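You operate a simulated robot arm through the tools that you are given. There is no shell and no other tool. Be economical: measure what you need, move in short steps, check, and stop when the job is done.

Carry out the task below with a simulated robot arm. There is one attempt and no reset: what you move stays moved.

TASK
Take the calculator and put it on the lower shelf of the bench. Take the blue cloth on the top of the wooden table and put it away on the lower shelf of the trolley. Put one of the paper balls from the sink table top on top of the blue pack on the top of the back counter. Take the cream brush and put it on top of the pastry pack on the top of the back counter. Close the right door of the tall fridge. Open the far counter drawer, fetch the brown cloth and set it in the far drawer of the counter and shut the drawer again. Any order will do.

The check looks at the end state, three seconds after you hand in, the way a careful person would. Anything else that was tipped, shoved, dropped, spilled or broken makes it a failure. Flat cloth is picked up by pressing the open fingertips on it (5 to 10 N) and closing them slowly along it; thin cloth reads only 2 to 8 mm in the jaws.

THE ROBOT
A 7-joint arm with a two-finger parallel gripper on a trunk, on a base that drives. Base frame: it is fixed to the floor where the robot stands at the start and does not move with it; the origin is under the middle of the robot, x ahead of it, y to its left, z up; the surface under the hand at the start is at about z = 0.78. Readings come in m, rad, newtons and seconds.
With the tool pointing down near the work surface it reaches from about 0.24 to 0.7 m from the robot's upright axis, wherever it stands. Its first joint turns from -2.496 to 2.496 rad. Places, roughly: blue cloth (8x6x3 cm) [0.6, -0.4, 0.8]; blue pack (7x15x4 cm) [-1.7, -4.1, 0.9]; brown cloth (7x10x3 cm) [-1.9, -3.9, 0.9]; calculator (9x13x3 cm) [0.6, -0.2, 0.8]; cream brush (15x6x6 cm) [1.4, -1.6, 0.9]; far counter drawer [-1.6, 0.7, 0.7]; far drawer of the counter [-1.6, 0.7, 0.6]; lower shelf of the bench [-0.3, -2.1, 0.2]; lower shelf of the trolley [-0.8, 3.5, 0.6]; paper ball (5x6x5 cm) [1.4, -1.3, 0.8]; pastry pack [-1.5, -3.75, 0.75]; right door of the tall fridge [-2.3, 3.5, 0.9]. Payload 3 kg.
The tool frame sits at the grasp point between the pads (the TCP): z along the fingers, y along the line on which they close. The tips reach 0.03 m beyond it. Largest opening 0.11 m; finger width 0.02, thickness 0.01; the body of the gripper, 0.048 by 0.112 m, starts 0.055 m behind the TCP.
Orientation is told as [roll, pitch, yaw] about the base's x, y, z axes, in that order, counted from this pose: with the fingers straight down and closing along the base's y, the tool's x points along the base's -x, its y along +y and its z along -z.

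THE INTERFACE
- The arm moves only by the tool nudge_tool. Its argument "moves" is a list of rows, each an object of numbers (a shift or turn left out is 0, a gripper value left out holds the last): "dx", "dy", "dz": the shift along the tool's x, y, z in m; "wx", "wy", "wz": the turn, a rotation vector about the tool's x, y, z in rad; "gripper": the gripper command, from -1 (fully open) to 1 (shut), values between in proportion. In form: [{"dx": .., "dy": .., "dz": .., "wx": .., "wy": .., "wz": .., "gripper": ..}, ...]. A call has 1 to 8 rows; each row is the pose to reach, as a shift and turn from the pose commanded when the call began, along the tool's axes at that moment. Each row takes 0.2 s and may step no farther than 0.05 m and 0.15 rad from the row before; otherwise, or with a gripper value out of range, the whole call is refused. A pose out of reach is approached as far as the arm can. The call stops where the force on the tool passes 40 N (or 10 N more than at its start, if that is more) or the arm is blocked; 0.2 s more then pass. Each finger travels about 0.108 m/s and halts on what it meets, pressing with about 27 N; the grip force reading is that of the motor and also rises with nothing between the fingers. The clock runs only during rows and for 0.2 s after the last one: add rows that repeat a pose to give the fingers time. It gives the time, the measured TCP pose, the force on the tool (base axes), the opening and the grip force at its end, in the units of the frame above (readings bear some noise), with the torque about the TCP (base axes, N m) and any sound that the robot's microphone picked up.
- Cameras (640 x 400 px; columns grow to the right, rows downward): "scene" is now at [0.1486, -0.0231, 1.6959]; the picture's right is [-0.32, -0.95, -0.00], its down [-0.77, 0.26, -0.58] and it looks along [0.55, -0.18, -0.81] (base axes); focal length 257 px, centre (320, 200). "wrist" rides on the gripper at [0.072, 0.017, -0.103] in the tool frame; the picture's right is [-0.23, 0.97, 0.00], its down [-0.76, -0.18, -0.62] and it looks along [-0.61, -0.14, 0.78] (tool axes); focal length 222 px, centre (320, 200). There is no depth. A picture from a camera that has moved, and an enlarged one, comes with that camera's place and axes in the base frame and with its lens.
- snapshot(camera): a new picture of that camera. It takes no simulated time.
- raise_lower(by): slides the trunk up (or, below 0, down) by that many m; the arm and the scene camera ride with it, the base frame stays. It gives what a move gives, with no picture.
- drive_base(legs): drives the robot by 1 to 6 legs, each [ahead, left, turn to the left] in m, m and rad, along the robot's own axes; the way and the turn of a leg run together, so that a leg with both is an arc; at most 1.5 m and 3.142 rad a leg. The arm and the cameras ride along, it lands a little off, and it stops where it bumps. It gives what a move gives.
- aim_head(pan, tilt): turns the head with the scene camera to pan (to the left, within 1.501 rad either way) and tilt (down, from -0.506 to 1.204), counted from straight ahead of the robot. It gives what a move gives.
- inspect(camera, box): a new picture of the part [left, top, right, bottom] of that camera's present view, enlarged. It takes no simulated time.
- sign_off(): hands the job in; it is judged then, once.

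Go step by step. Nothing tells you exact positions but the pictures and the camera data: compare them with the known pose of the tool, close in by small moves and look again before you grip or let go. The budget is 196 turns and 162 pictures, counting those below and the enlarged ones. Unless the task says otherwise, let go and move clear before handing in, and close with one line.

The tools are called as name(argument=value, ...) on one line, values as JSON. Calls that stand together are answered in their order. nudge_tool: Moves the arm, as the interface text tells. Its arguments: {"type":"object","properties":{"moves":{"type":"array","items":{"type":"object","properties":{"dx":{"type":"number"},"dy":{"type":"number"},"dz":{"type":"number"},"wx":{"type":"number"},"wy":{"type":"number"},"wz":{"type":"number"},"gripper":{"type":"number"}}}}},"required":["moves"]} The other tools are called the same way: raise_lower (by) slides the trunk up or down; drive_base (legs) drives the base; aim_head (pan, tilt) turns the head that bears the scene camera; snapshot (camera) takes a picture; inspect (camera, box) takes an enlarged picture of a part of a camera's view; sign_off () hands the job in.

At the start:

```text
clock: 0.0
tool_pos: [0.7153, -0.2564, 1.0946]
orientation: [0.001, 0.0, -0.002]
force: [0.2, 0.2, -0.2]
torque: [0.0, -0.01, -0.01]
grip_width: 0.1101
grasp_force: 0.1
trunk travel left (down, up): [-0.825, 0.065]
robot x, y, heading: [-0.0005, 0.0009, 0.001]
head pan, tilt: [-0.325, 0.951]
```

scene: 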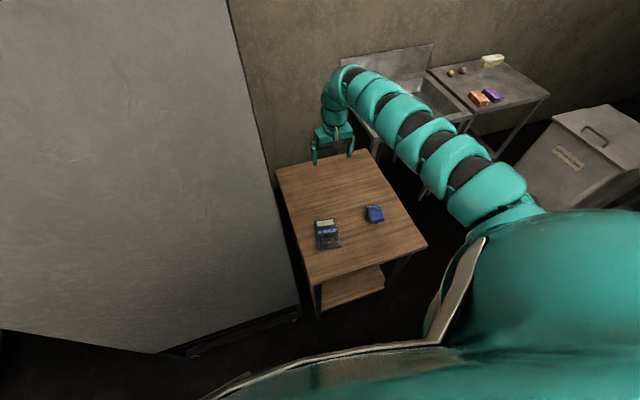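
wrist: 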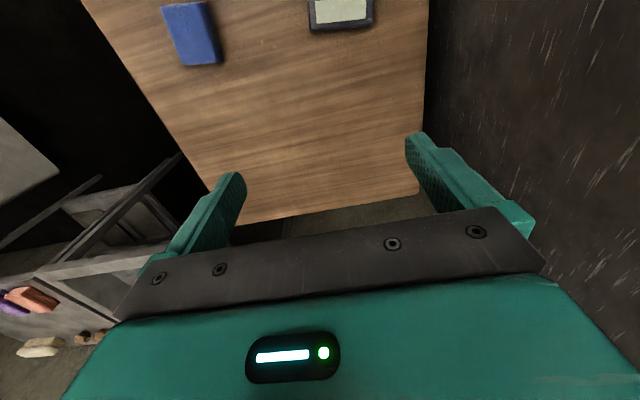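

The calculator looks to be near [0.60, -0.195] and the blue cloth near [0.62, -0.42], both on the table at about z 0.78. I'll move back over the calculator and look.

nudge_tool(moves=[{"dx": 0.04, "dy": 0.02}, {"dx": 0.08, "dy": 0.04, "dz": 0.03}, {"dx": 0.115, "dy": 0.06, "dz": 0.07}, {"dx": 0.115, "dy": 0.06, "dz": 0.1}])

snapshot(camera="wrist")

inspect(camera="scene", box=[240, 140, 440, 320])

```text
refused: row 2 steps farther than a row can; nothing moved
```

```text
159 pictures are left
camera wrist: at [0.6433, -0.2393, 1.198], right [0.23, 0.97, 0.0], down [0.76, -0.18, 0.62], along [0.61, -0.14, -0.78], focal length 222 px, centre (320, 200)
```

wrist: 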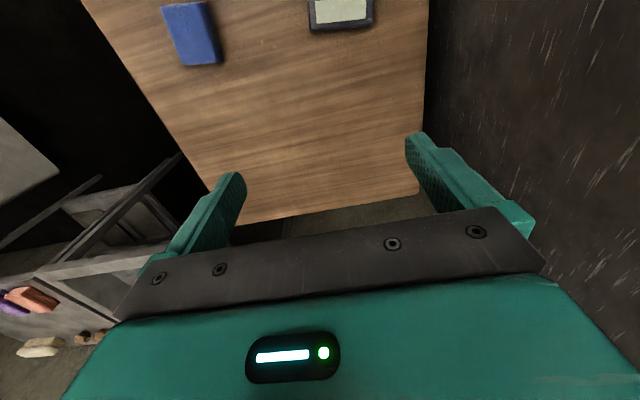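

```text
2.22 times, centred on (340, 230) of scene
camera zoom: at [0.1486, -0.0231, 1.6959], right [-0.32, -0.95, 0.0], down [-0.77, 0.26, -0.58], along [0.55, -0.18, -0.81], focal length 570 px, centre (276, 133)
```

zoom: 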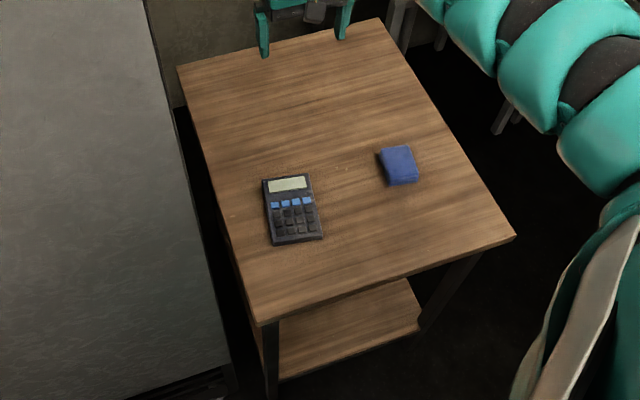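

The calculator is centred near [0.594, -0.198] and its long axis is turned about -0.18 rad. I'll move above it and turn the hand to match.

nudge_tool(moves=[{"dx": 0.04, "dy": 0.02, "wz": 0.09}, {"dx": 0.08, "dy": 0.04, "wz": 0.18}, {"dx": 0.121, "dy": 0.059, "wz": 0.18}, {"dx": 0.121, "dy": 0.059, "dz": 0.045, "wz": 0.18}, {"dx": 0.121, "dy": 0.059, "dz": 0.09, "wz": 0.18}, {"dx": 0.121, "dy": 0.059, "dz": 0.135, "wz": 0.18}, {"dx": 0.121, "dy": 0.059, "dz": 0.18, "wz": 0.18}, {"dx": 0.121, "dy": 0.059, "dz": 0.18, "wz": 0.18}])

snapshot(camera="wrist")

snapshot(camera="scene")

```text
clock: 1.8
tool_pos: [0.6271, -0.1953, 0.9225]
orientation: [0.0, 0.001, -0.181]
force: [-1.0, 0.1, 0.4]
torque: [-0.02, -0.04, 0.01]
grip_width: 0.1099
grasp_force: 0.0
out of reach, approached as far as the arm can: row 1, 2, 3, 4, 5, 6, 7, 8
trunk travel left (down, up): [-0.825, 0.065]
robot x, y, heading: [-0.0031, 0.0026, -0.001]
head pan, tilt: [-0.325, 0.951]
```

```text
157 pictures are left
camera wrist: at [0.5589, -0.166, 1.0241], right [0.4, 0.92, 0.0], down [0.72, -0.31, 0.62], along [0.57, -0.25, -0.78], focal length 222 px, centre (320, 200)
```

wrist: 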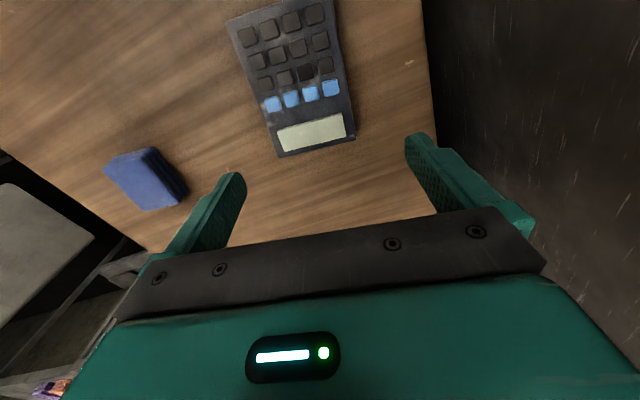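

```text
156 pictures are left
camera scene: at [0.1487, -0.0227, 1.6959], right [-0.32, -0.95, 0.0], down [-0.77, 0.26, -0.58], along [0.55, -0.18, -0.81], focal length 257 px, centre (320, 200)
```

scene: 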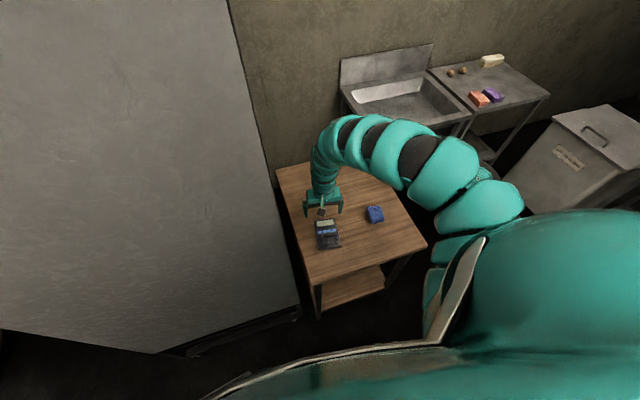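

The hand stopped a little short at x 0.627, and the calculator position is confirmed. I'll try the rest of the move.

nudge_tool(moves=[{"dx": 0.016, "dy": -0.004}, {"dx": 0.032, "dy": -0.008}, {"dx": 0.032, "dy": -0.008}])

```text
clock: 2.6
tool_pos: [0.6276, -0.1959, 0.9214]
orientation: [0.0, 0.002, -0.181]
force: [-1.1, 0.6, -0.1]
torque: [0.03, -0.01, 0.0]
grip_width: 0.1102
grasp_force: 0.1
out of reach, approached as far as the arm can: row 1, 2, 3
trunk travel left (down, up): [-0.825, 0.065]
robot x, y, heading: [0.0008, 0.0033, 0.002]
head pan, tilt: [-0.325, 0.951]
```

The arm won't go closer in this posture. I'll raise the hand and lower the trunk for a better posture.

nudge_tool(moves=[{"dz": -0.05}, {"dz": -0.1}, {"dz": -0.15}, {"dz": -0.2}, {"dz": -0.25}, {"dz": -0.25}])

raise_lower(by=-0.25)

```text
clock: 4.0
tool_pos: [0.7135, -0.1976, 1.1793]
orientation: [-0.003, 0.004, -0.183]
force: [0.5, 0.2, -0.2]
torque: [0.02, 0.0, -0.01]
grip_width: 0.11
grasp_force: 0.0
out of reach, approached as far as the arm can: row 1, 2, 3, 4, 5, 6
trunk travel left (down, up): [-0.825, 0.065]
robot x, y, heading: [-0.0018, 0.002, -0.0]
head pan, tilt: [-0.325, 0.951]
```

```text
clock: 6.6
tool_pos: [0.7128, -0.1983, 0.9292]
orientation: [-0.001, 0.004, -0.18]
force: [-0.3, 0.0, -0.2]
torque: [0.02, 0.0, -0.02]
grip_width: 0.1098
grasp_force: 0.0
trunk travel left (down, up): [-0.575, 0.315]
robot x, y, heading: [-0.0004, -0.0001, 0.001]
head pan, tilt: [-0.325, 0.951]
```

Raising the hand pushed it outward. I'll test how close it can come at this trunk height.

nudge_tool(moves=[{"dx": 0.04}, {"dx": 0.08}, {"dx": 0.11}, {"dx": 0.11}])

snapshot(camera="scene")

```text
clock: 7.6
tool_pos: [0.7102, -0.1877, 0.9405]
orientation: [0.0, 0.004, -0.18]
force: [0.3, 0.1, 0.3]
torque: [-0.01, -0.02, -0.02]
grip_width: 0.1099
grasp_force: 0.1
out of reach, approached as far as the arm can: row 1, 2, 3, 4
trunk travel left (down, up): [-0.575, 0.315]
robot x, y, heading: [-0.0003, 0.0032, -0.002]
head pan, tilt: [-0.325, 0.951]
```

```text
155 pictures are left
camera scene: at [0.1486, -0.0231, 1.4459], right [-0.32, -0.95, 0.0], down [-0.77, 0.26, -0.58], along [0.55, -0.18, -0.81], focal length 257 px, centre (320, 200)
```

scene: 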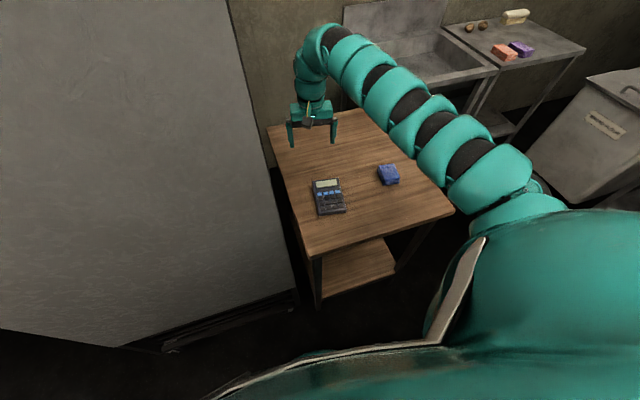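

The inner limit shrinks the lower the hand is relative to the shoulder, so the trunk should go all the way up before I descend.

raise_lower(by=0.31)

nudge_tool(moves=[{"dz": 0.05}, {"dz": 0.1}, {"dz": 0.15}, {"dz": 0.2}, {"dz": 0.25}, {"dx": 0.03, "dz": 0.28}, {"dx": 0.07, "dz": 0.3}, {"dx": 0.07, "dz": 0.34}])

```text
clock: 10.7
tool_pos: [0.7101, -0.1879, 1.2506]
orientation: [0.0, 0.005, -0.179]
force: [0.2, -0.3, 0.4]
torque: [-0.02, 0.02, 0.0]
grip_width: 0.1103
grasp_force: 0.1
trunk travel left (down, up): [-0.885, 0.005]
robot x, y, heading: [-0.0023, -0.0023, 0.002]
head pan, tilt: [-0.325, 0.951]
```

```text
clock: 12.5
tool_pos: [0.6402, -0.1777, 0.9106]
orientation: [-0.002, 0.004, -0.18]
force: [-0.4, 0.3, 0.6]
torque: [0.03, -0.05, -0.02]
grip_width: 0.11
grasp_force: 0.1
trunk travel left (down, up): [-0.885, 0.005]
robot x, y, heading: [0.0004, -0.0052, 0.002]
head pan, tilt: [-0.325, 0.951]
```

It works. Now I'll center over the calculator, somewhat lower.

nudge_tool(moves=[{"dx": 0.02, "dy": -0.014, "dz": 0.02}, {"dx": 0.042, "dy": -0.028, "dz": 0.04}, {"dx": 0.042, "dy": -0.028, "dz": 0.045}])

snapshot(camera="wrist")

```text
clock: 13.3
tool_pos: [0.594, -0.1965, 0.8649]
orientation: [-0.001, 0.006, -0.179]
force: [0.3, 0.0, -0.1]
torque: [0.02, -0.01, -0.01]
grip_width: 0.11
grasp_force: 0.0
trunk travel left (down, up): [-0.885, 0.005]
robot x, y, heading: [0.0041, 0.0017, 0.001]
head pan, tilt: [-0.325, 0.951]
```

```text
154 pictures are left
camera wrist: at [0.525, -0.1671, 0.9692], right [0.4, 0.92, 0.0], down [0.72, -0.31, 0.62], along [0.57, -0.25, -0.78], focal length 222 px, centre (320, 200)
```

wrist: 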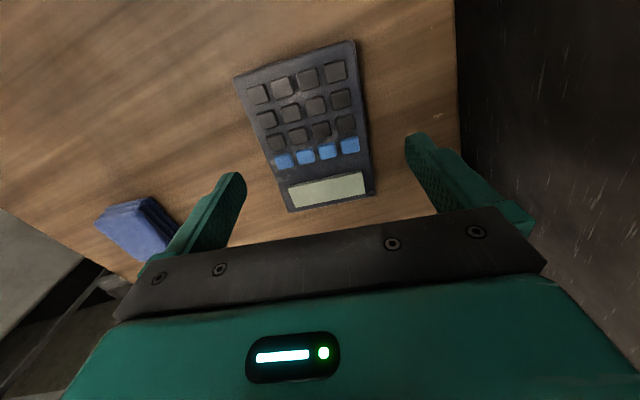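

The hand is nearly centred. Before gripping I'll look at the bench's lower shelf, to choose a grasp that suits it.

aim_head(pan=-1.5, tilt=0.5)

snapshot(camera="scene")

aim_head(pan=1.5, tilt=0.4)

snapshot(camera="scene")

```text
clock: 14.6
tool_pos: [0.5941, -0.1969, 0.8661]
orientation: [-0.001, 0.006, -0.178]
force: [-0.3, -0.2, 0.0]
torque: [-0.03, 0.01, 0.03]
grip_width: 0.1101
grasp_force: 0.1
trunk travel left (down, up): [-0.885, 0.005]
robot x, y, heading: [0.0051, 0.0019, 0.0]
head pan, tilt: [-1.499, 0.499]
```

```text
153 pictures are left
camera scene: at [0.0863, -0.0906, 1.7935], right [-1.0, -0.07, 0.0], down [-0.03, 0.48, -0.88], along [0.06, -0.88, -0.48], focal length 257 px, centre (320, 200)
```

scene: 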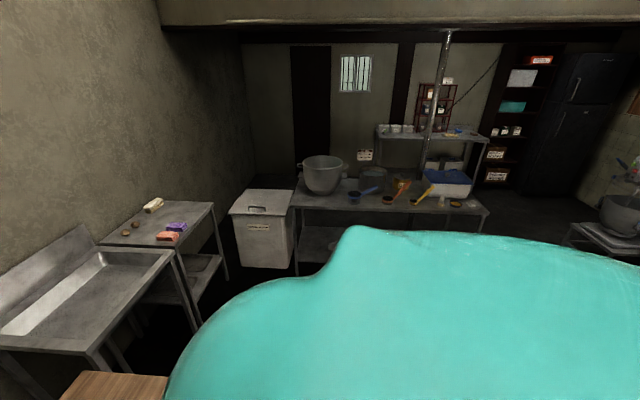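

```text
clock: 17.2
tool_pos: [0.5918, -0.1958, 0.8657]
orientation: [-0.001, 0.004, -0.178]
force: [-0.2, 0.5, -0.1]
torque: [0.0, -0.03, 0.0]
grip_width: 0.11
grasp_force: 0.1
trunk travel left (down, up): [-0.885, 0.005]
robot x, y, heading: [0.0036, 0.0014, -0.004]
head pan, tilt: [1.499, 0.4]
```

```text
152 pictures are left
camera scene: at [0.0863, 0.0926, 1.8027], right [1.0, -0.07, 0.0], down [-0.03, -0.39, -0.92], along [0.07, 0.92, -0.39], focal length 257 px, centre (320, 200)
```

scene: 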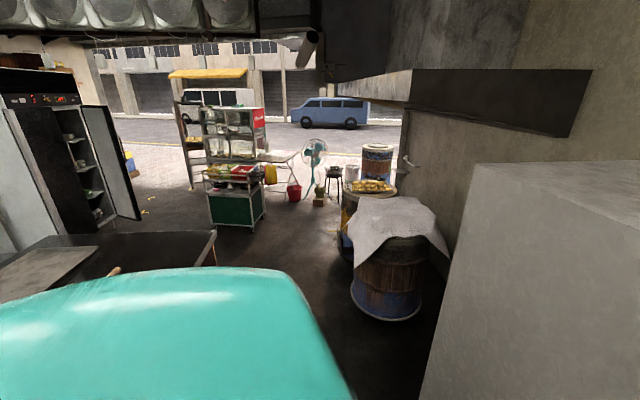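

The bench stands at about y -1.7 to -2.5, with its shelf under a top. I'll grip the calculator with the tool pitched about 45°, so the hand can reach under the bench top. I'll lift, back up for room, and tilt.

nudge_tool(moves=[{"dx": -0.02, "dz": -0.04}, {"dx": -0.04, "dz": -0.08}, {"dx": -0.04, "dz": -0.1}])

drive_base(legs=[[-0.22, 0, 0]])

aim_head(pan=-0.3, tilt=0.8)

nudge_tool(moves=[{"dx": -0.03, "wy": -0.13}, {"dx": -0.06, "wy": -0.26}, {"dx": -0.09, "wy": -0.39}, {"dx": -0.12, "wy": -0.52}, {"dx": -0.15, "wy": -0.65}, {"dx": -0.18, "wy": -0.785}, {"dx": -0.18, "wy": -0.785}])

snapshot(camera="wrist")

snapshot(camera="scene")

```text
clock: 18.0
tool_pos: [0.6326, -0.2039, 0.9664]
orientation: [-0.001, 0.005, -0.18]
force: [-0.4, 0.3, 0.6]
torque: [0.02, 0.02, -0.01]
grip_width: 0.1102
grasp_force: 0.2
trunk travel left (down, up): [-0.885, 0.005]
robot x, y, heading: [0.0002, 0.0009, 0.0]
head pan, tilt: [1.499, 0.4]
```

```text
clock: 19.7
tool_pos: [0.4146, -0.2021, 0.9658]
orientation: [0.0, 0.004, -0.177]
force: [-0.6, 0.0, 0.0]
torque: [0.01, 0.03, 0.01]
grip_width: 0.1101
grasp_force: 0.2
trunk travel left (down, up): [-0.885, 0.005]
robot x, y, heading: [-0.2221, 0.0009, 0.007]
head pan, tilt: [1.499, 0.4]
```

```text
clock: 21.5
tool_pos: [0.4151, -0.2024, 0.965]
orientation: [0.0, 0.003, -0.176]
force: [-0.2, 0.5, 0.3]
torque: [0.0, -0.05, 0.04]
grip_width: 0.11
grasp_force: 0.1
trunk travel left (down, up): [-0.885, 0.005]
robot x, y, heading: [-0.2212, -0.0012, -0.001]
head pan, tilt: [-0.3, 0.799]
```

```text
clock: 23.1
tool_pos: [0.5928, -0.2344, 0.9646]
orientation: [0.0, -0.783, -0.179]
force: [-0.3, 0.4, -0.4]
torque: [-0.01, 0.0, 0.0]
grip_width: 0.1101
grasp_force: 0.1
trunk travel left (down, up): [-0.885, 0.005]
robot x, y, heading: [-0.2181, 0.002, 0.006]
head pan, tilt: [-0.3, 0.799]
```

```text
151 pictures are left
camera wrist: at [0.4738, -0.1961, 0.9868], right [0.33, 0.93, 0.16], down [0.07, -0.19, 0.98], along [0.94, -0.31, -0.13], focal length 222 px, centre (320, 200)
```

wrist: 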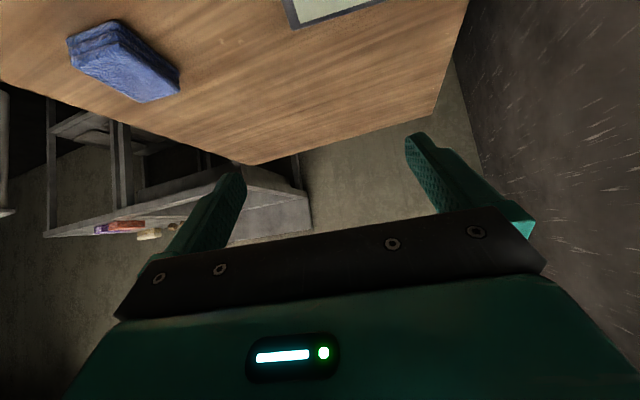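

```text
150 pictures are left
camera scene: at [-0.0624, -0.0234, 1.7676], right [-0.29, -0.96, 0.0], down [-0.69, 0.21, -0.7], along [0.67, -0.2, -0.72], focal length 257 px, centre (320, 200)
```

scene: 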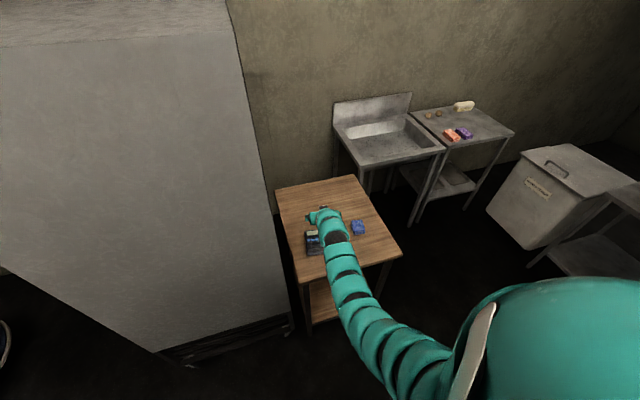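

The tilt works. I'll descend toward the calculator centre, staying above it for a check.

nudge_tool(moves=[{"dx": 0.02, "dy": 0.015, "dz": 0.015}, {"dx": 0.045, "dy": 0.033, "dz": 0.03}, {"dx": 0.07, "dy": 0.033, "dz": 0.05}, {"dx": 0.082, "dy": 0.033, "dz": 0.062}, {"dx": 0.082, "dy": 0.033, "dz": 0.062}])

snapshot(camera="wrist")

inspect(camera="scene", box=[260, 180, 400, 280])

```text
clock: 24.3
tool_pos: [0.5816, -0.1996, 0.8631]
orientation: [0.0, -0.781, -0.178]
force: [-0.1, 0.0, -0.3]
torque: [-0.02, 0.0, -0.01]
grip_width: 0.1099
grasp_force: 0.1
trunk travel left (down, up): [-0.885, 0.005]
robot x, y, heading: [-0.2205, -0.0017, 0.003]
head pan, tilt: [-0.3, 0.799]
```

```text
149 pictures are left
camera wrist: at [0.4615, -0.1615, 0.8857], right [0.33, 0.93, 0.16], down [0.07, -0.19, 0.98], along [0.94, -0.31, -0.13], focal length 222 px, centre (320, 200)
```

wrist: 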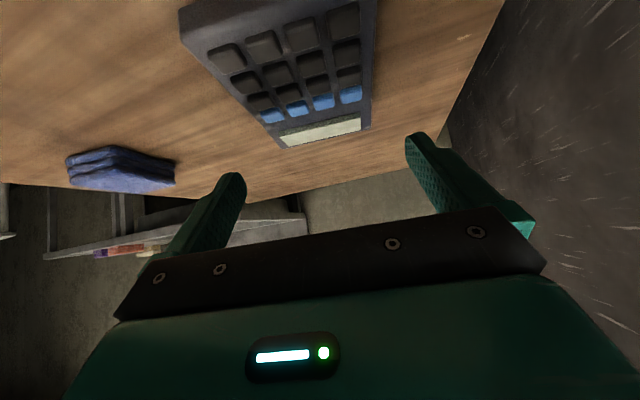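

```text
4.00 times, centred on (330, 230) of scene
camera zoom: at [-0.0622, -0.0239, 1.7676], right [-0.29, -0.96, 0.0], down [-0.69, 0.21, -0.7], along [0.67, -0.2, -0.72], focal length 1027 px, centre (280, 80)
```

zoom: 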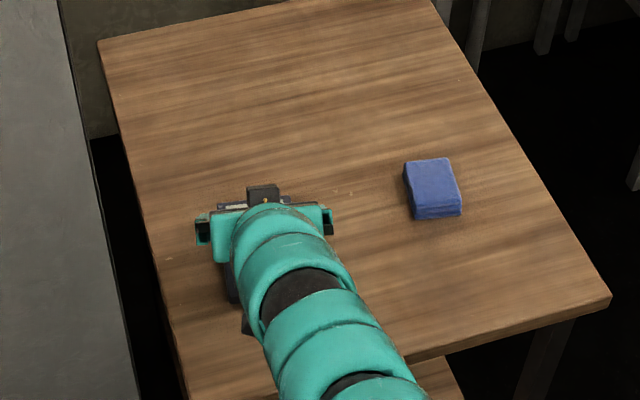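

Alignment agrees with the estimates. Lowering to grip height.

nudge_tool(moves=[{"dx": 0.012, "dz": 0.012}, {"dx": 0.024, "dz": 0.024}, {"dx": 0.034, "dz": 0.034}, {"dx": 0.034, "dz": 0.034}])

snapshot(camera="wrist")

```text
clock: 25.3
tool_pos: [0.5863, -0.2058, 0.8359]
orientation: [0.001, -0.779, -0.178]
force: [0.0, 0.4, -0.3]
torque: [0.01, 0.02, 0.01]
grip_width: 0.1099
grasp_force: 0.1
out of reach, approached as far as the arm can: row 2, 3, 4
trunk travel left (down, up): [-0.885, 0.005]
robot x, y, heading: [-0.2223, -0.0008, -0.003]
head pan, tilt: [-0.3, 0.799]
```

```text
147 pictures are left
camera wrist: at [0.4669, -0.1675, 0.8586], right [0.33, 0.93, 0.16], down [0.07, -0.19, 0.98], along [0.94, -0.31, -0.13], focal length 222 px, centre (320, 200)
```

wrist: 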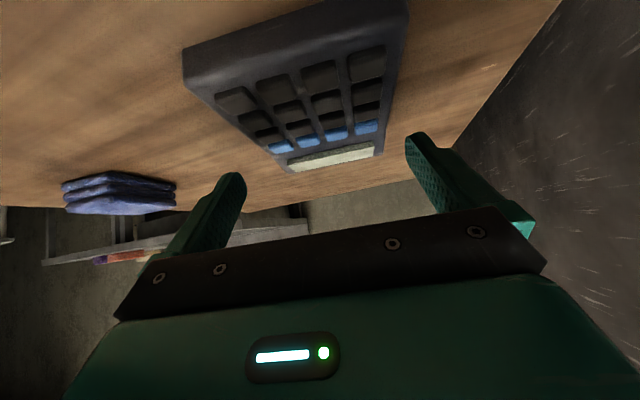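

The arm hit its limit about 2 cm high and drifted 8 mm in y. I'll correct y and lower with the trunk.

nudge_tool(moves=[{"dx": -0.004, "dy": 0.009, "dz": -0.004}, {"dx": -0.004, "dy": 0.009, "dz": -0.004}])

raise_lower(by=-0.02)

snapshot(camera="wrist")

```text
clock: 25.9
tool_pos: [0.5892, -0.1967, 0.842]
orientation: [-0.001, -0.78, -0.178]
force: [-0.1, 0.0, 0.0]
torque: [0.03, 0.03, 0.02]
grip_width: 0.11
grasp_force: 0.0
trunk travel left (down, up): [-0.885, 0.005]
robot x, y, heading: [-0.2198, -0.0035, -0.002]
head pan, tilt: [-0.3, 0.799]
```

```text
clock: 26.6
tool_pos: [0.5886, -0.197, 0.8224]
orientation: [0.001, -0.78, -0.177]
force: [0.3, -1.0, -0.3]
torque: [0.01, 0.01, 0.0]
grip_width: 0.11
grasp_force: 0.1
trunk travel left (down, up): [-0.865, 0.025]
robot x, y, heading: [-0.2179, 0.0033, 0.001]
head pan, tilt: [-0.3, 0.799]
```

```text
146 pictures are left
camera wrist: at [0.469, -0.158, 0.8446], right [0.33, 0.93, 0.16], down [0.07, -0.19, 0.98], along [0.94, -0.31, -0.13], focal length 222 px, centre (320, 200)
```

wrist: 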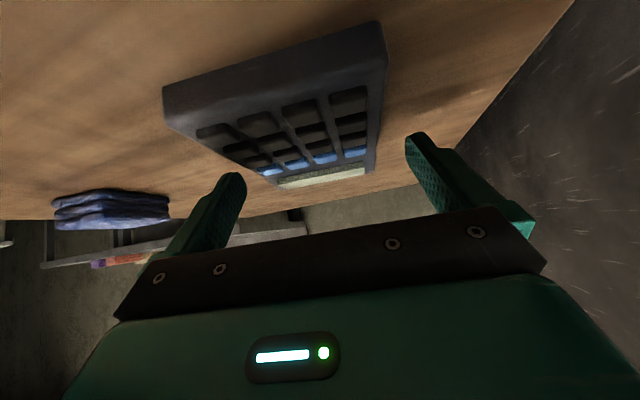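

Centered within a couple of millimetres. Lowering 8 mm more and closing.

raise_lower(by=-0.008)

nudge_tool(moves=[{"gripper": 0.0}, {"gripper": 0.4}, {"gripper": 0.4}, {"gripper": 0.6}, {"gripper": 0.6}])

snapshot(camera="wrist")

```text
clock: 27.2
tool_pos: [0.5883, -0.1963, 0.8141]
orientation: [0.0, -0.779, -0.177]
force: [-0.5, 0.2, 0.4]
torque: [0.0, -0.01, 0.0]
grip_width: 0.1102
grasp_force: 0.1
trunk travel left (down, up): [-0.857, 0.033]
robot x, y, heading: [-0.2207, -0.0001, 0.007]
head pan, tilt: [-0.3, 0.799]
```

```text
clock: 28.4
tool_pos: [0.588, -0.1969, 0.8148]
orientation: [0.0, -0.779, -0.178]
force: [1.1, -0.1, 1.3]
torque: [-0.16, 0.02, 0.04]
grip_width: 0.0871
grasp_force: 27.3
trunk travel left (down, up): [-0.857, 0.033]
robot x, y, heading: [-0.216, -0.0018, 0.001]
head pan, tilt: [-0.3, 0.799]
```

```text
145 pictures are left
camera wrist: at [0.4691, -0.1581, 0.8366], right [0.33, 0.93, 0.16], down [0.07, -0.19, 0.98], along [0.94, -0.31, -0.13], focal length 222 px, centre (320, 200)
```

wrist: 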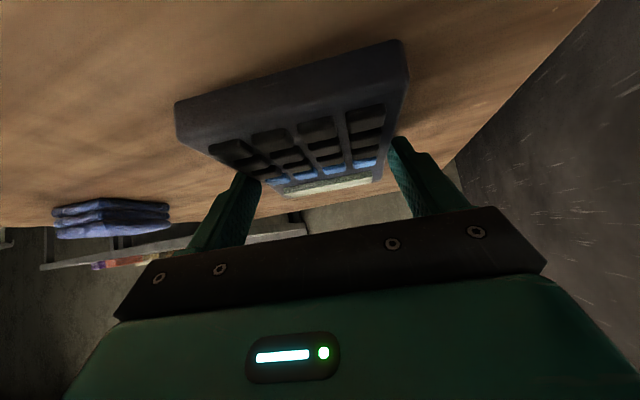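

Gripped at 87 mm. I'll lift with the trunk and then the arm, and look.

raise_lower(by=0.03)

nudge_tool(moves=[{"dx": -0.03, "dz": -0.03}, {"dx": -0.06, "dz": -0.06}, {"dx": -0.09, "dz": -0.09}, {"dx": -0.09, "dz": -0.09}])

snapshot(camera="wrist")

snapshot(camera="scene")

```text
clock: 29.1
tool_pos: [0.5897, -0.1967, 0.8437]
orientation: [-0.001, -0.781, -0.179]
force: [0.2, 0.4, 0.6]
torque: [0.01, 0.02, -0.01]
grip_width: 0.0219
grasp_force: 0.0
trunk travel left (down, up): [-0.887, 0.003]
robot x, y, heading: [-0.2176, 0.0019, -0.004]
head pan, tilt: [-0.3, 0.799]
```

```text
clock: 30.1
tool_pos: [0.5909, -0.1977, 0.9702]
orientation: [-0.001, -0.778, -0.177]
force: [0.6, -0.1, -0.1]
torque: [0.0, 0.01, 0.0]
grip_width: 0.0218
grasp_force: 0.1
trunk travel left (down, up): [-0.887, 0.003]
robot x, y, heading: [-0.2192, 0.0001, 0.003]
head pan, tilt: [-0.3, 0.799]
```

```text
144 pictures are left
camera wrist: at [0.4717, -0.1589, 0.9933], right [0.33, 0.93, 0.16], down [0.07, -0.19, 0.98], along [0.94, -0.31, -0.13], focal length 222 px, centre (320, 200)
```

wrist: 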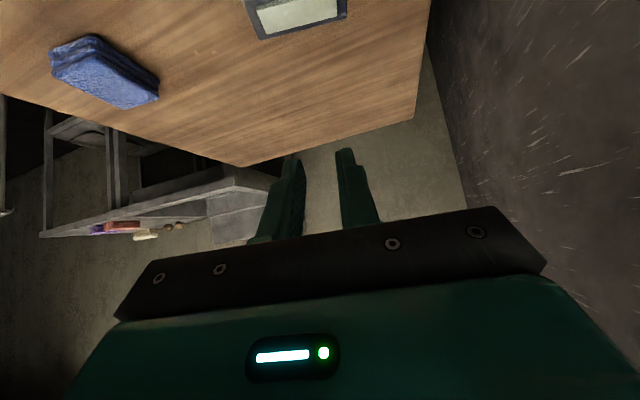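

```text
143 pictures are left
camera scene: at [-0.0613, -0.0236, 1.7695], right [-0.29, -0.96, 0.0], down [-0.69, 0.21, -0.7], along [0.67, -0.2, -0.72], focal length 257 px, centre (320, 200)
```

scene: 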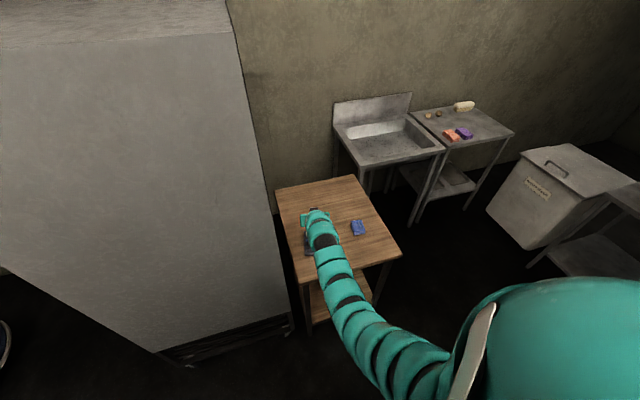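

The grip slipped off, being too shallow, but the calculator has not moved. I'll open, go back down, and feel for the table so the grip is deeper.

nudge_tool(moves=[{"gripper": -1}, {"gripper": -1}, {"gripper": -1}, {"dx": 0.03, "dz": 0.03}, {"dx": 0.06, "dz": 0.06}, {"dx": 0.09, "dz": 0.09}, {"dx": 0.09, "dz": 0.09}])

raise_lower(by=-0.034)

raise_lower(by=-0.004)

snapshot(camera="wrist")

```text
clock: 31.7
tool_pos: [0.5855, -0.1986, 0.8438]
orientation: [0.002, -0.781, -0.182]
force: [0.6, 0.2, 0.3]
torque: [0.04, -0.01, 0.02]
grip_width: 0.1101
grasp_force: 0.1
trunk travel left (down, up): [-0.887, 0.003]
robot x, y, heading: [-0.2223, 0.0035, 0.003]
head pan, tilt: [-0.3, 0.799]
```

```text
clock: 32.5
tool_pos: [0.5881, -0.1968, 0.8105]
orientation: [0.002, -0.78, -0.179]
force: [-0.2, -0.7, -0.1]
torque: [0.0, -0.05, 0.0]
grip_width: 0.11
grasp_force: 0.2
trunk travel left (down, up): [-0.853, 0.037]
robot x, y, heading: [-0.2194, 0.0051, 0.005]
head pan, tilt: [-0.3, 0.799]
```

```text
clock: 33.0
tool_pos: [0.5878, -0.1972, 0.8097]
orientation: [-0.001, -0.783, -0.177]
force: [-2.6, 0.8, 9.7]
torque: [-0.58, 0.04, -0.18]
grip_width: 0.11
grasp_force: 0.1
trunk travel left (down, up): [-0.849, 0.041]
robot x, y, heading: [-0.2196, -0.0022, 0.001]
head pan, tilt: [-0.3, 0.799]
```

```text
142 pictures are left
camera wrist: at [0.4682, -0.158, 0.8304], right [0.33, 0.93, 0.16], down [0.07, -0.19, 0.98], along [0.94, -0.31, -0.13], focal length 222 px, centre (320, 200)
```

wrist: 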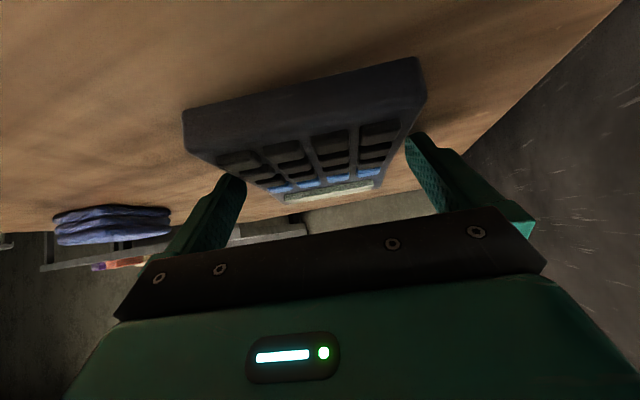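

Touched the table at TCP z 0.81. I'll raise 2 mm and close fully.

raise_lower(by=0.003)

nudge_tool(moves=[{"gripper": -0.2}, {"gripper": 0.4}, {"gripper": 1}, {"gripper": 1}, {"gripper": 1}, {"gripper": 1}])

raise_lower(by=0.02)

snapshot(camera="wrist")

```text
clock: 33.5
tool_pos: [0.5864, -0.1978, 0.8085]
orientation: [0.001, -0.778, -0.18]
force: [1.2, 0.3, 0.0]
torque: [-0.01, -0.02, 0.03]
grip_width: 0.1097
grasp_force: 0.0
trunk travel left (down, up): [-0.852, 0.038]
robot x, y, heading: [-0.2185, -0.0015, 0.003]
head pan, tilt: [-0.3, 0.799]
```

```text
clock: 34.9
tool_pos: [0.5888, -0.1976, 0.81]
orientation: [-0.001, -0.78, -0.179]
force: [0.2, 0.0, 0.5]
torque: [0.01, -0.01, 0.01]
grip_width: 0.0881
grasp_force: 26.5
trunk travel left (down, up): [-0.852, 0.038]
robot x, y, heading: [-0.2204, -0.0013, -0.002]
head pan, tilt: [-0.3, 0.799]
```

```text
clock: 35.6
tool_pos: [0.5887, -0.1961, 0.8287]
orientation: [-0.001, -0.78, -0.181]
force: [-0.4, -0.4, -1.6]
torque: [0.0, 0.01, -0.01]
grip_width: 0.088
grasp_force: 26.9
trunk travel left (down, up): [-0.872, 0.018]
robot x, y, heading: [-0.2185, 0.0012, -0.004]
head pan, tilt: [-0.3, 0.799]
```

```text
141 pictures are left
camera wrist: at [0.4685, -0.1582, 0.8514], right [0.33, 0.93, 0.16], down [0.07, -0.19, 0.98], along [0.94, -0.31, -0.13], focal length 222 px, centre (320, 200)
```

wrist: 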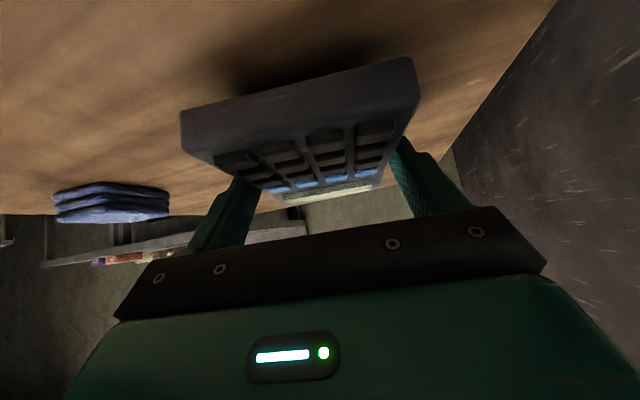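

It's lifted and held. I'll raise it, turn right to face the bench, and look there.

nudge_tool(moves=[{"dx": -0.03, "dz": -0.03}, {"dx": -0.06, "dz": -0.06}, {"dx": -0.09, "dz": -0.09}, {"dx": -0.12, "dz": -0.12}, {"dx": -0.12, "dz": -0.12}])

drive_base(legs=[[0, 0, -1.571]])

aim_head(pan=0.3, tilt=0.5)

snapshot(camera="scene")

snapshot(camera="wrist")

```text
clock: 36.8
tool_pos: [0.5884, -0.1969, 0.9974]
orientation: [0.002, -0.781, -0.179]
force: [0.5, 0.4, -1.7]
torque: [0.01, 0.02, 0.0]
grip_width: 0.0883
grasp_force: 27.0
trunk travel left (down, up): [-0.872, 0.018]
robot x, y, heading: [-0.2193, -0.0003, 0.002]
head pan, tilt: [-0.3, 0.799]
```

```text
clock: 41.1
tool_pos: [-0.4296, -0.8047, 0.9977]
orientation: [0.002, -0.781, -1.768]
force: [-0.9, 0.0, -1.8]
torque: [0.02, 0.02, 0.01]
grip_width: 0.088
grasp_force: 27.3
trunk travel left (down, up): [-0.872, 0.018]
robot x, y, heading: [-0.2151, -0.0005, -1.591]
head pan, tilt: [-0.3, 0.799]
```

```text
clock: 42.1
tool_pos: [-0.4287, -0.8047, 0.9971]
orientation: [0.0, -0.781, -1.768]
force: [0.1, 0.0, -0.2]
torque: [0.01, -0.02, 0.01]
grip_width: 0.0879
grasp_force: 27.1
trunk travel left (down, up): [-0.872, 0.018]
robot x, y, heading: [-0.2181, -0.0006, -1.592]
head pan, tilt: [0.3, 0.499]
```

```text
140 pictures are left
camera scene: at [-0.1955, -0.1677, 1.7805], right [-0.96, -0.28, 0.0], down [-0.13, 0.46, -0.88], along [0.24, -0.84, -0.48], focal length 257 px, centre (320, 200)
```

scene: 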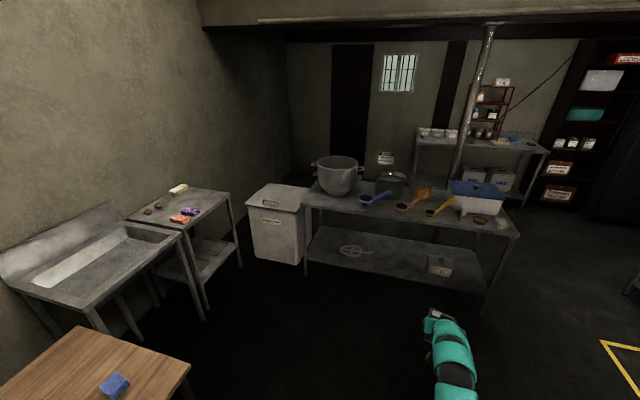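

```text
139 pictures are left
camera wrist: at [-0.3892, -0.6857, 1.0194], right [0.92, -0.35, 0.16], down [-0.2, -0.07, 0.98], along [-0.33, -0.93, -0.13], focal length 222 px, centre (320, 200)
```

wrist: 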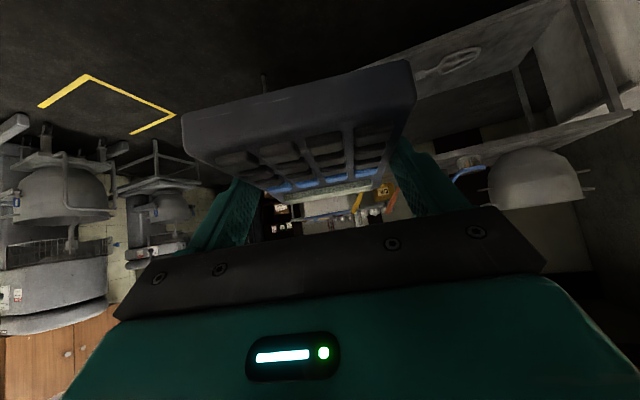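

The shelf has free room around [-0.4, -1.95] between a ring and a box. I'll drive closer, lower the trunk, and look again.

drive_base(legs=[[0.55, 0.03, 0.02]])

raise_lower(by=-0.6)

aim_head(pan=0.0, tilt=0.5)

snapshot(camera="scene")

snapshot(camera="wrist")

```text
clock: 45.3
tool_pos: [-0.3879, -1.3669, 0.9964]
orientation: [0.0, -0.779, -1.747]
force: [-0.4, -0.1, -1.6]
torque: [0.01, -0.01, 0.01]
grip_width: 0.0877
grasp_force: 27.2
trunk travel left (down, up): [-0.872, 0.018]
robot x, y, heading: [-0.1929, -0.5573, -1.563]
head pan, tilt: [0.3, 0.499]
```

```text
refused: -0.6 is not a number from -0.4 to 0.4
```

```text
clock: 46.1
tool_pos: [-0.3872, -1.3649, 0.9962]
orientation: [0.0, -0.779, -1.748]
force: [-0.5, 0.6, -1.7]
torque: [0.01, 0.01, 0.0]
grip_width: 0.0878
grasp_force: 27.2
trunk travel left (down, up): [-0.872, 0.018]
robot x, y, heading: [-0.1915, -0.5561, -1.566]
head pan, tilt: [0.0, 0.499]
```

```text
138 pictures are left
camera scene: at [-0.1929, -0.7285, 1.7805], right [-1.0, 0.0, 0.0], down [0.0, 0.48, -0.88], along [0.0, -0.88, -0.48], focal length 257 px, centre (320, 200)
```

scene: 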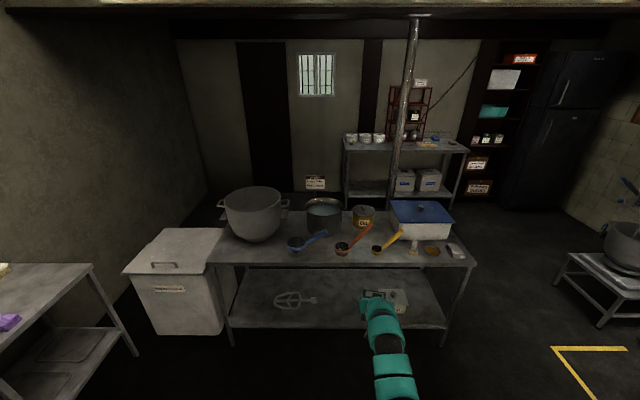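

```text
137 pictures are left
camera wrist: at [-0.3493, -1.2462, 1.0194], right [0.93, -0.33, 0.16], down [-0.19, -0.07, 0.98], along [-0.31, -0.94, -0.13], focal length 222 px, centre (320, 200)
```

wrist: 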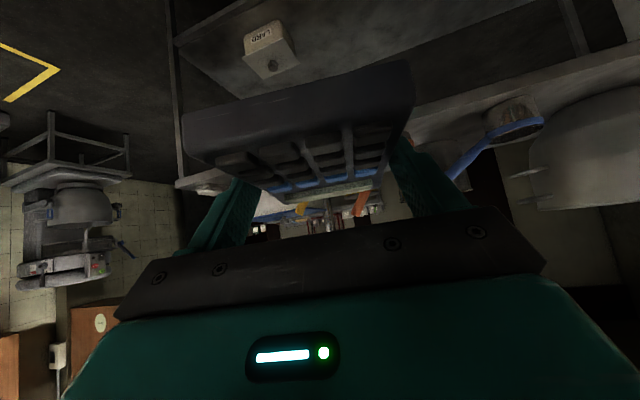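

There is clear shelf space at x -0.6 to -0.12, and the front edge is near y -1.80 with the shelf at z about 0.22–0.25. Lowering the trunk.

raise_lower(by=-0.4)

raise_lower(by=-0.23)

snapshot(camera="scene")

snapshot(camera="wrist")

```text
clock: 49.9
tool_pos: [-0.3885, -1.3656, 0.5966]
orientation: [-0.001, -0.781, -1.749]
force: [0.5, 0.1, -0.8]
torque: [0.06, 0.0, -0.01]
grip_width: 0.0872
grasp_force: 26.8
trunk travel left (down, up): [-0.472, 0.418]
robot x, y, heading: [-0.1934, -0.5552, -1.572]
head pan, tilt: [0.0, 0.499]
```

```text
clock: 52.3
tool_pos: [-0.3879, -1.3658, 0.3681]
orientation: [-0.001, -0.78, -1.747]
force: [-0.5, 0.5, -1.3]
torque: [0.0, 0.0, 0.02]
grip_width: 0.0874
grasp_force: 26.7
trunk travel left (down, up): [-0.242, 0.648]
robot x, y, heading: [-0.1894, -0.5614, -1.573]
head pan, tilt: [0.0, 0.499]
```

```text
136 pictures are left
camera scene: at [-0.1929, -0.7284, 1.1505], right [-1.0, 0.0, 0.0], down [0.0, 0.48, -0.88], along [0.0, -0.88, -0.48], focal length 257 px, centre (320, 200)
```

scene: 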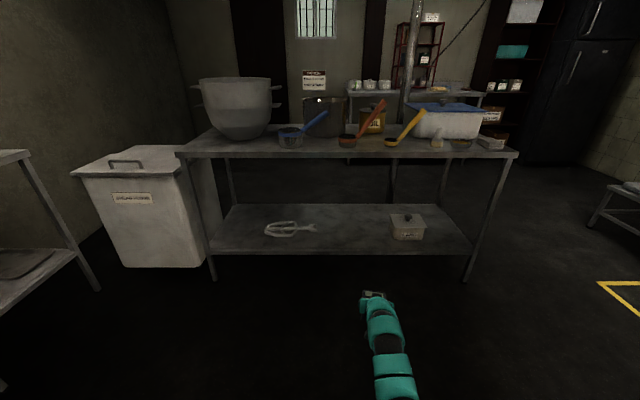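

```text
135 pictures are left
camera wrist: at [-0.3492, -1.2461, 0.3895], right [0.93, -0.33, 0.16], down [-0.19, -0.07, 0.98], along [-0.31, -0.94, -0.13], focal length 222 px, centre (320, 200)
```

wrist: 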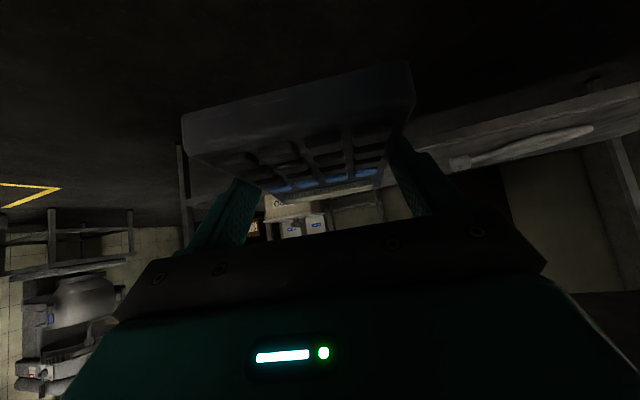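

The shelf surface is at z about 0.24 with its edge at y -1.806. I'll drive in with the calculator above the shelf, then lower.

raise_lower(by=-0.03)

drive_base(legs=[[0.3, 0, 0], [0.28, 0, 0]])

snapshot(camera="scene")

snapshot(camera="wrist")

```text
clock: 53.1
tool_pos: [-0.388, -1.3659, 0.3375]
orientation: [0.0, -0.78, -1.748]
force: [-0.2, -0.5, -0.8]
torque: [0.02, -0.02, -0.01]
grip_width: 0.0876
grasp_force: 26.8
trunk travel left (down, up): [-0.212, 0.678]
robot x, y, heading: [-0.1923, -0.5565, -1.561]
head pan, tilt: [0.0, 0.499]
```

```text
clock: 56.7
tool_pos: [-0.3895, -1.9494, 0.3372]
orientation: [0.0, -0.778, -1.752]
force: [0.4, 0.0, -0.3]
torque: [0.01, 0.01, 0.02]
grip_width: 0.0877
grasp_force: 26.7
trunk travel left (down, up): [-0.212, 0.678]
robot x, y, heading: [-0.1895, -1.1444, -1.57]
head pan, tilt: [0.0, 0.499]
```

```text
134 pictures are left
camera scene: at [-0.1922, -1.3132, 1.1205], right [-1.0, 0.0, 0.0], down [0.0, 0.48, -0.88], along [0.0, -0.88, -0.48], focal length 257 px, centre (320, 200)
```

scene: 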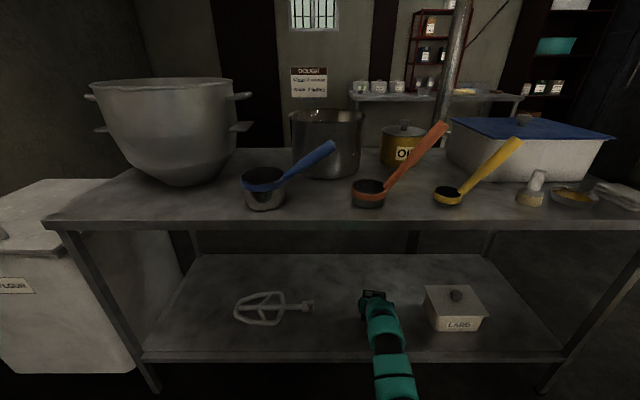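

```text
133 pictures are left
camera wrist: at [-0.3504, -1.8304, 0.3595], right [0.93, -0.33, 0.16], down [-0.19, -0.07, 0.98], along [-0.31, -0.94, -0.13], focal length 222 px, centre (320, 200)
```

wrist: 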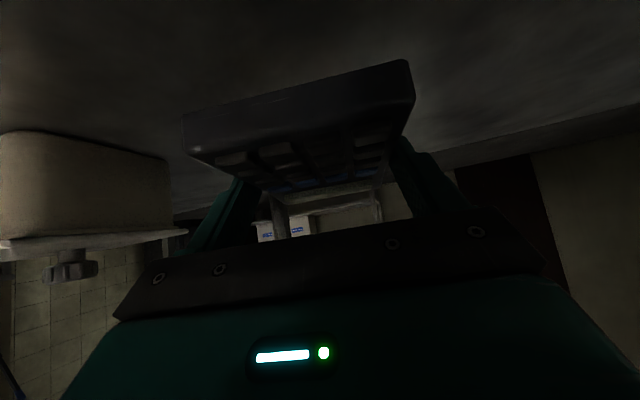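

The calculator is well above the shelf with space around it. Lowering to contact in steps.

raise_lower(by=-0.055)

raise_lower(by=-0.008)

raise_lower(by=-0.004)

```text
clock: 57.6
tool_pos: [-0.3883, -1.9494, 0.2822]
orientation: [0.002, -0.78, -1.749]
force: [0.0, 0.6, -1.4]
torque: [0.04, 0.01, -0.02]
grip_width: 0.0874
grasp_force: 26.7
trunk travel left (down, up): [-0.157, 0.733]
robot x, y, heading: [-0.1937, -1.1411, -1.572]
head pan, tilt: [0.0, 0.499]
```

```text
clock: 58.2
tool_pos: [-0.3885, -1.9494, 0.2733]
orientation: [0.001, -0.78, -1.752]
force: [0.8, -0.3, -1.7]
torque: [0.05, 0.03, -0.03]
grip_width: 0.0875
grasp_force: 26.7
trunk travel left (down, up): [-0.149, 0.741]
robot x, y, heading: [-0.1884, -1.1446, -1.569]
head pan, tilt: [0.0, 0.499]
```

```text
clock: 58.8
tool_pos: [-0.3898, -1.9496, 0.2709]
orientation: [0.0, -0.78, -1.75]
force: [-0.3, 0.1, 0.0]
torque: [0.05, 0.05, 0.02]
grip_width: 0.0875
grasp_force: 26.8
trunk travel left (down, up): [-0.145, 0.745]
robot x, y, heading: [-0.1934, -1.1434, -1.576]
head pan, tilt: [0.0, 0.499]
```

raise_lower(by=-0.003)

raise_lower(by=-0.003)

raise_lower(by=-0.003)

```text
clock: 59.3
tool_pos: [-0.3874, -1.9514, 0.2694]
orientation: [0.001, -0.785, -1.752]
force: [-1.1, -0.6, 13.2]
torque: [0.32, 0.15, -0.07]
grip_width: 0.0878
grasp_force: 26.6
trunk travel left (down, up): [-0.142, 0.748]
robot x, y, heading: [-0.1923, -1.1421, -1.575]
head pan, tilt: [0.0, 0.499]
```

```text
clock: 59.8
tool_pos: [-0.3895, -1.9506, 0.269]
orientation: [0.002, -0.789, -1.751]
force: [0.4, 1.9, 27.7]
torque: [0.0, 0.35, -0.17]
grip_width: 0.088
grasp_force: 27.2
trunk travel left (down, up): [-0.139, 0.751]
robot x, y, heading: [-0.195, -1.1409, -1.578]
head pan, tilt: [0.0, 0.499]
```

```text
clock: 60.2
tool_pos: [-0.3902, -1.9526, 0.2695]
orientation: [0.002, -0.793, -1.75]
force: [0.2, -4.8, 10.9]
torque: [-0.07, 0.34, 0.12]
grip_width: 0.0877
grasp_force: 27.0
trunk travel left (down, up): [-0.138, 0.752]
robot x, y, heading: [-0.1939, -1.1416, -1.573]
head pan, tilt: [0.0, 0.499]
stopped: the force on the tool passed its limit at 44 N (the readings are from after the stop); the commanded pose is now the measured one
```

It's resting on the shelf. I'll relieve the pressure, open, rise, and back out.

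raise_lower(by=0.002)

nudge_tool(moves=[{"gripper": 0.5}, {"gripper": -0.5}, {"gripper": -1}, {"gripper": -1}, {"gripper": -1}])

raise_lower(by=0.08)

drive_base(legs=[[-0.5, 0, 0]])

inspect(camera="scene", box=[180, 180, 480, 340])

```text
clock: 60.7
tool_pos: [-0.3892, -1.9503, 0.2693]
orientation: [0.0, -0.789, -1.753]
force: [-2.0, -3.1, 9.7]
torque: [-0.81, 0.18, -0.01]
grip_width: 0.0876
grasp_force: 26.7
trunk travel left (down, up): [-0.14, 0.75]
robot x, y, heading: [-0.1901, -1.1435, -1.571]
head pan, tilt: [0.0, 0.499]
```

```text
clock: 61.9
tool_pos: [-0.3885, -1.9509, 0.2697]
orientation: [0.001, -0.79, -1.75]
force: [13.5, 7.5, 16.6]
torque: [0.04, 0.57, -0.26]
grip_width: 0.1044
grasp_force: 0.1
trunk travel left (down, up): [-0.14, 0.75]
robot x, y, heading: [-0.19, -1.1447, -1.572]
head pan, tilt: [0.0, 0.499]
```

```text
clock: 63.1
tool_pos: [-0.3891, -1.952, 0.3484]
orientation: [0.002, -0.786, -1.753]
force: [-0.5, 0.1, 0.4]
torque: [0.0, 0.01, 0.02]
grip_width: 0.1104
grasp_force: 0.0
trunk travel left (down, up): [-0.22, 0.67]
robot x, y, heading: [-0.1913, -1.141, -1.574]
head pan, tilt: [0.0, 0.499]
```

```text
clock: 66.0
tool_pos: [-0.3853, -1.4557, 0.3467]
orientation: [0.0, -0.788, -1.746]
force: [0.3, 0.2, -0.7]
torque: [0.02, 0.03, 0.01]
grip_width: 0.11
grasp_force: 0.1
trunk travel left (down, up): [-0.22, 0.67]
robot x, y, heading: [-0.1939, -0.6467, -1.566]
head pan, tilt: [0.0, 0.499]
```

```text
2.13 times, centred on (330, 260) of scene
camera zoom: at [-0.1928, -0.8162, 1.1282], right [-1.0, -0.01, 0.0], down [0.0, 0.48, -0.88], along [0.01, -0.88, -0.48], focal length 548 px, centre (299, 72)
```

zoom: 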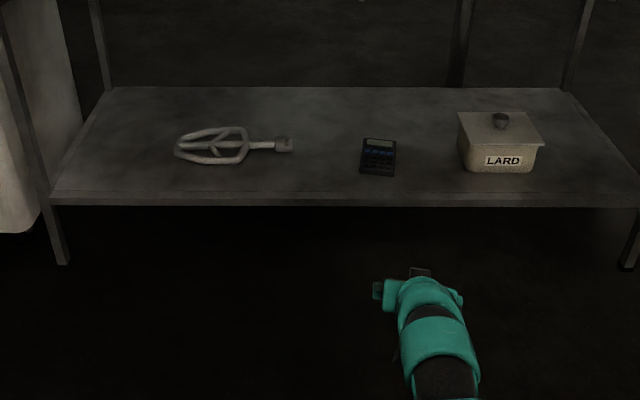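

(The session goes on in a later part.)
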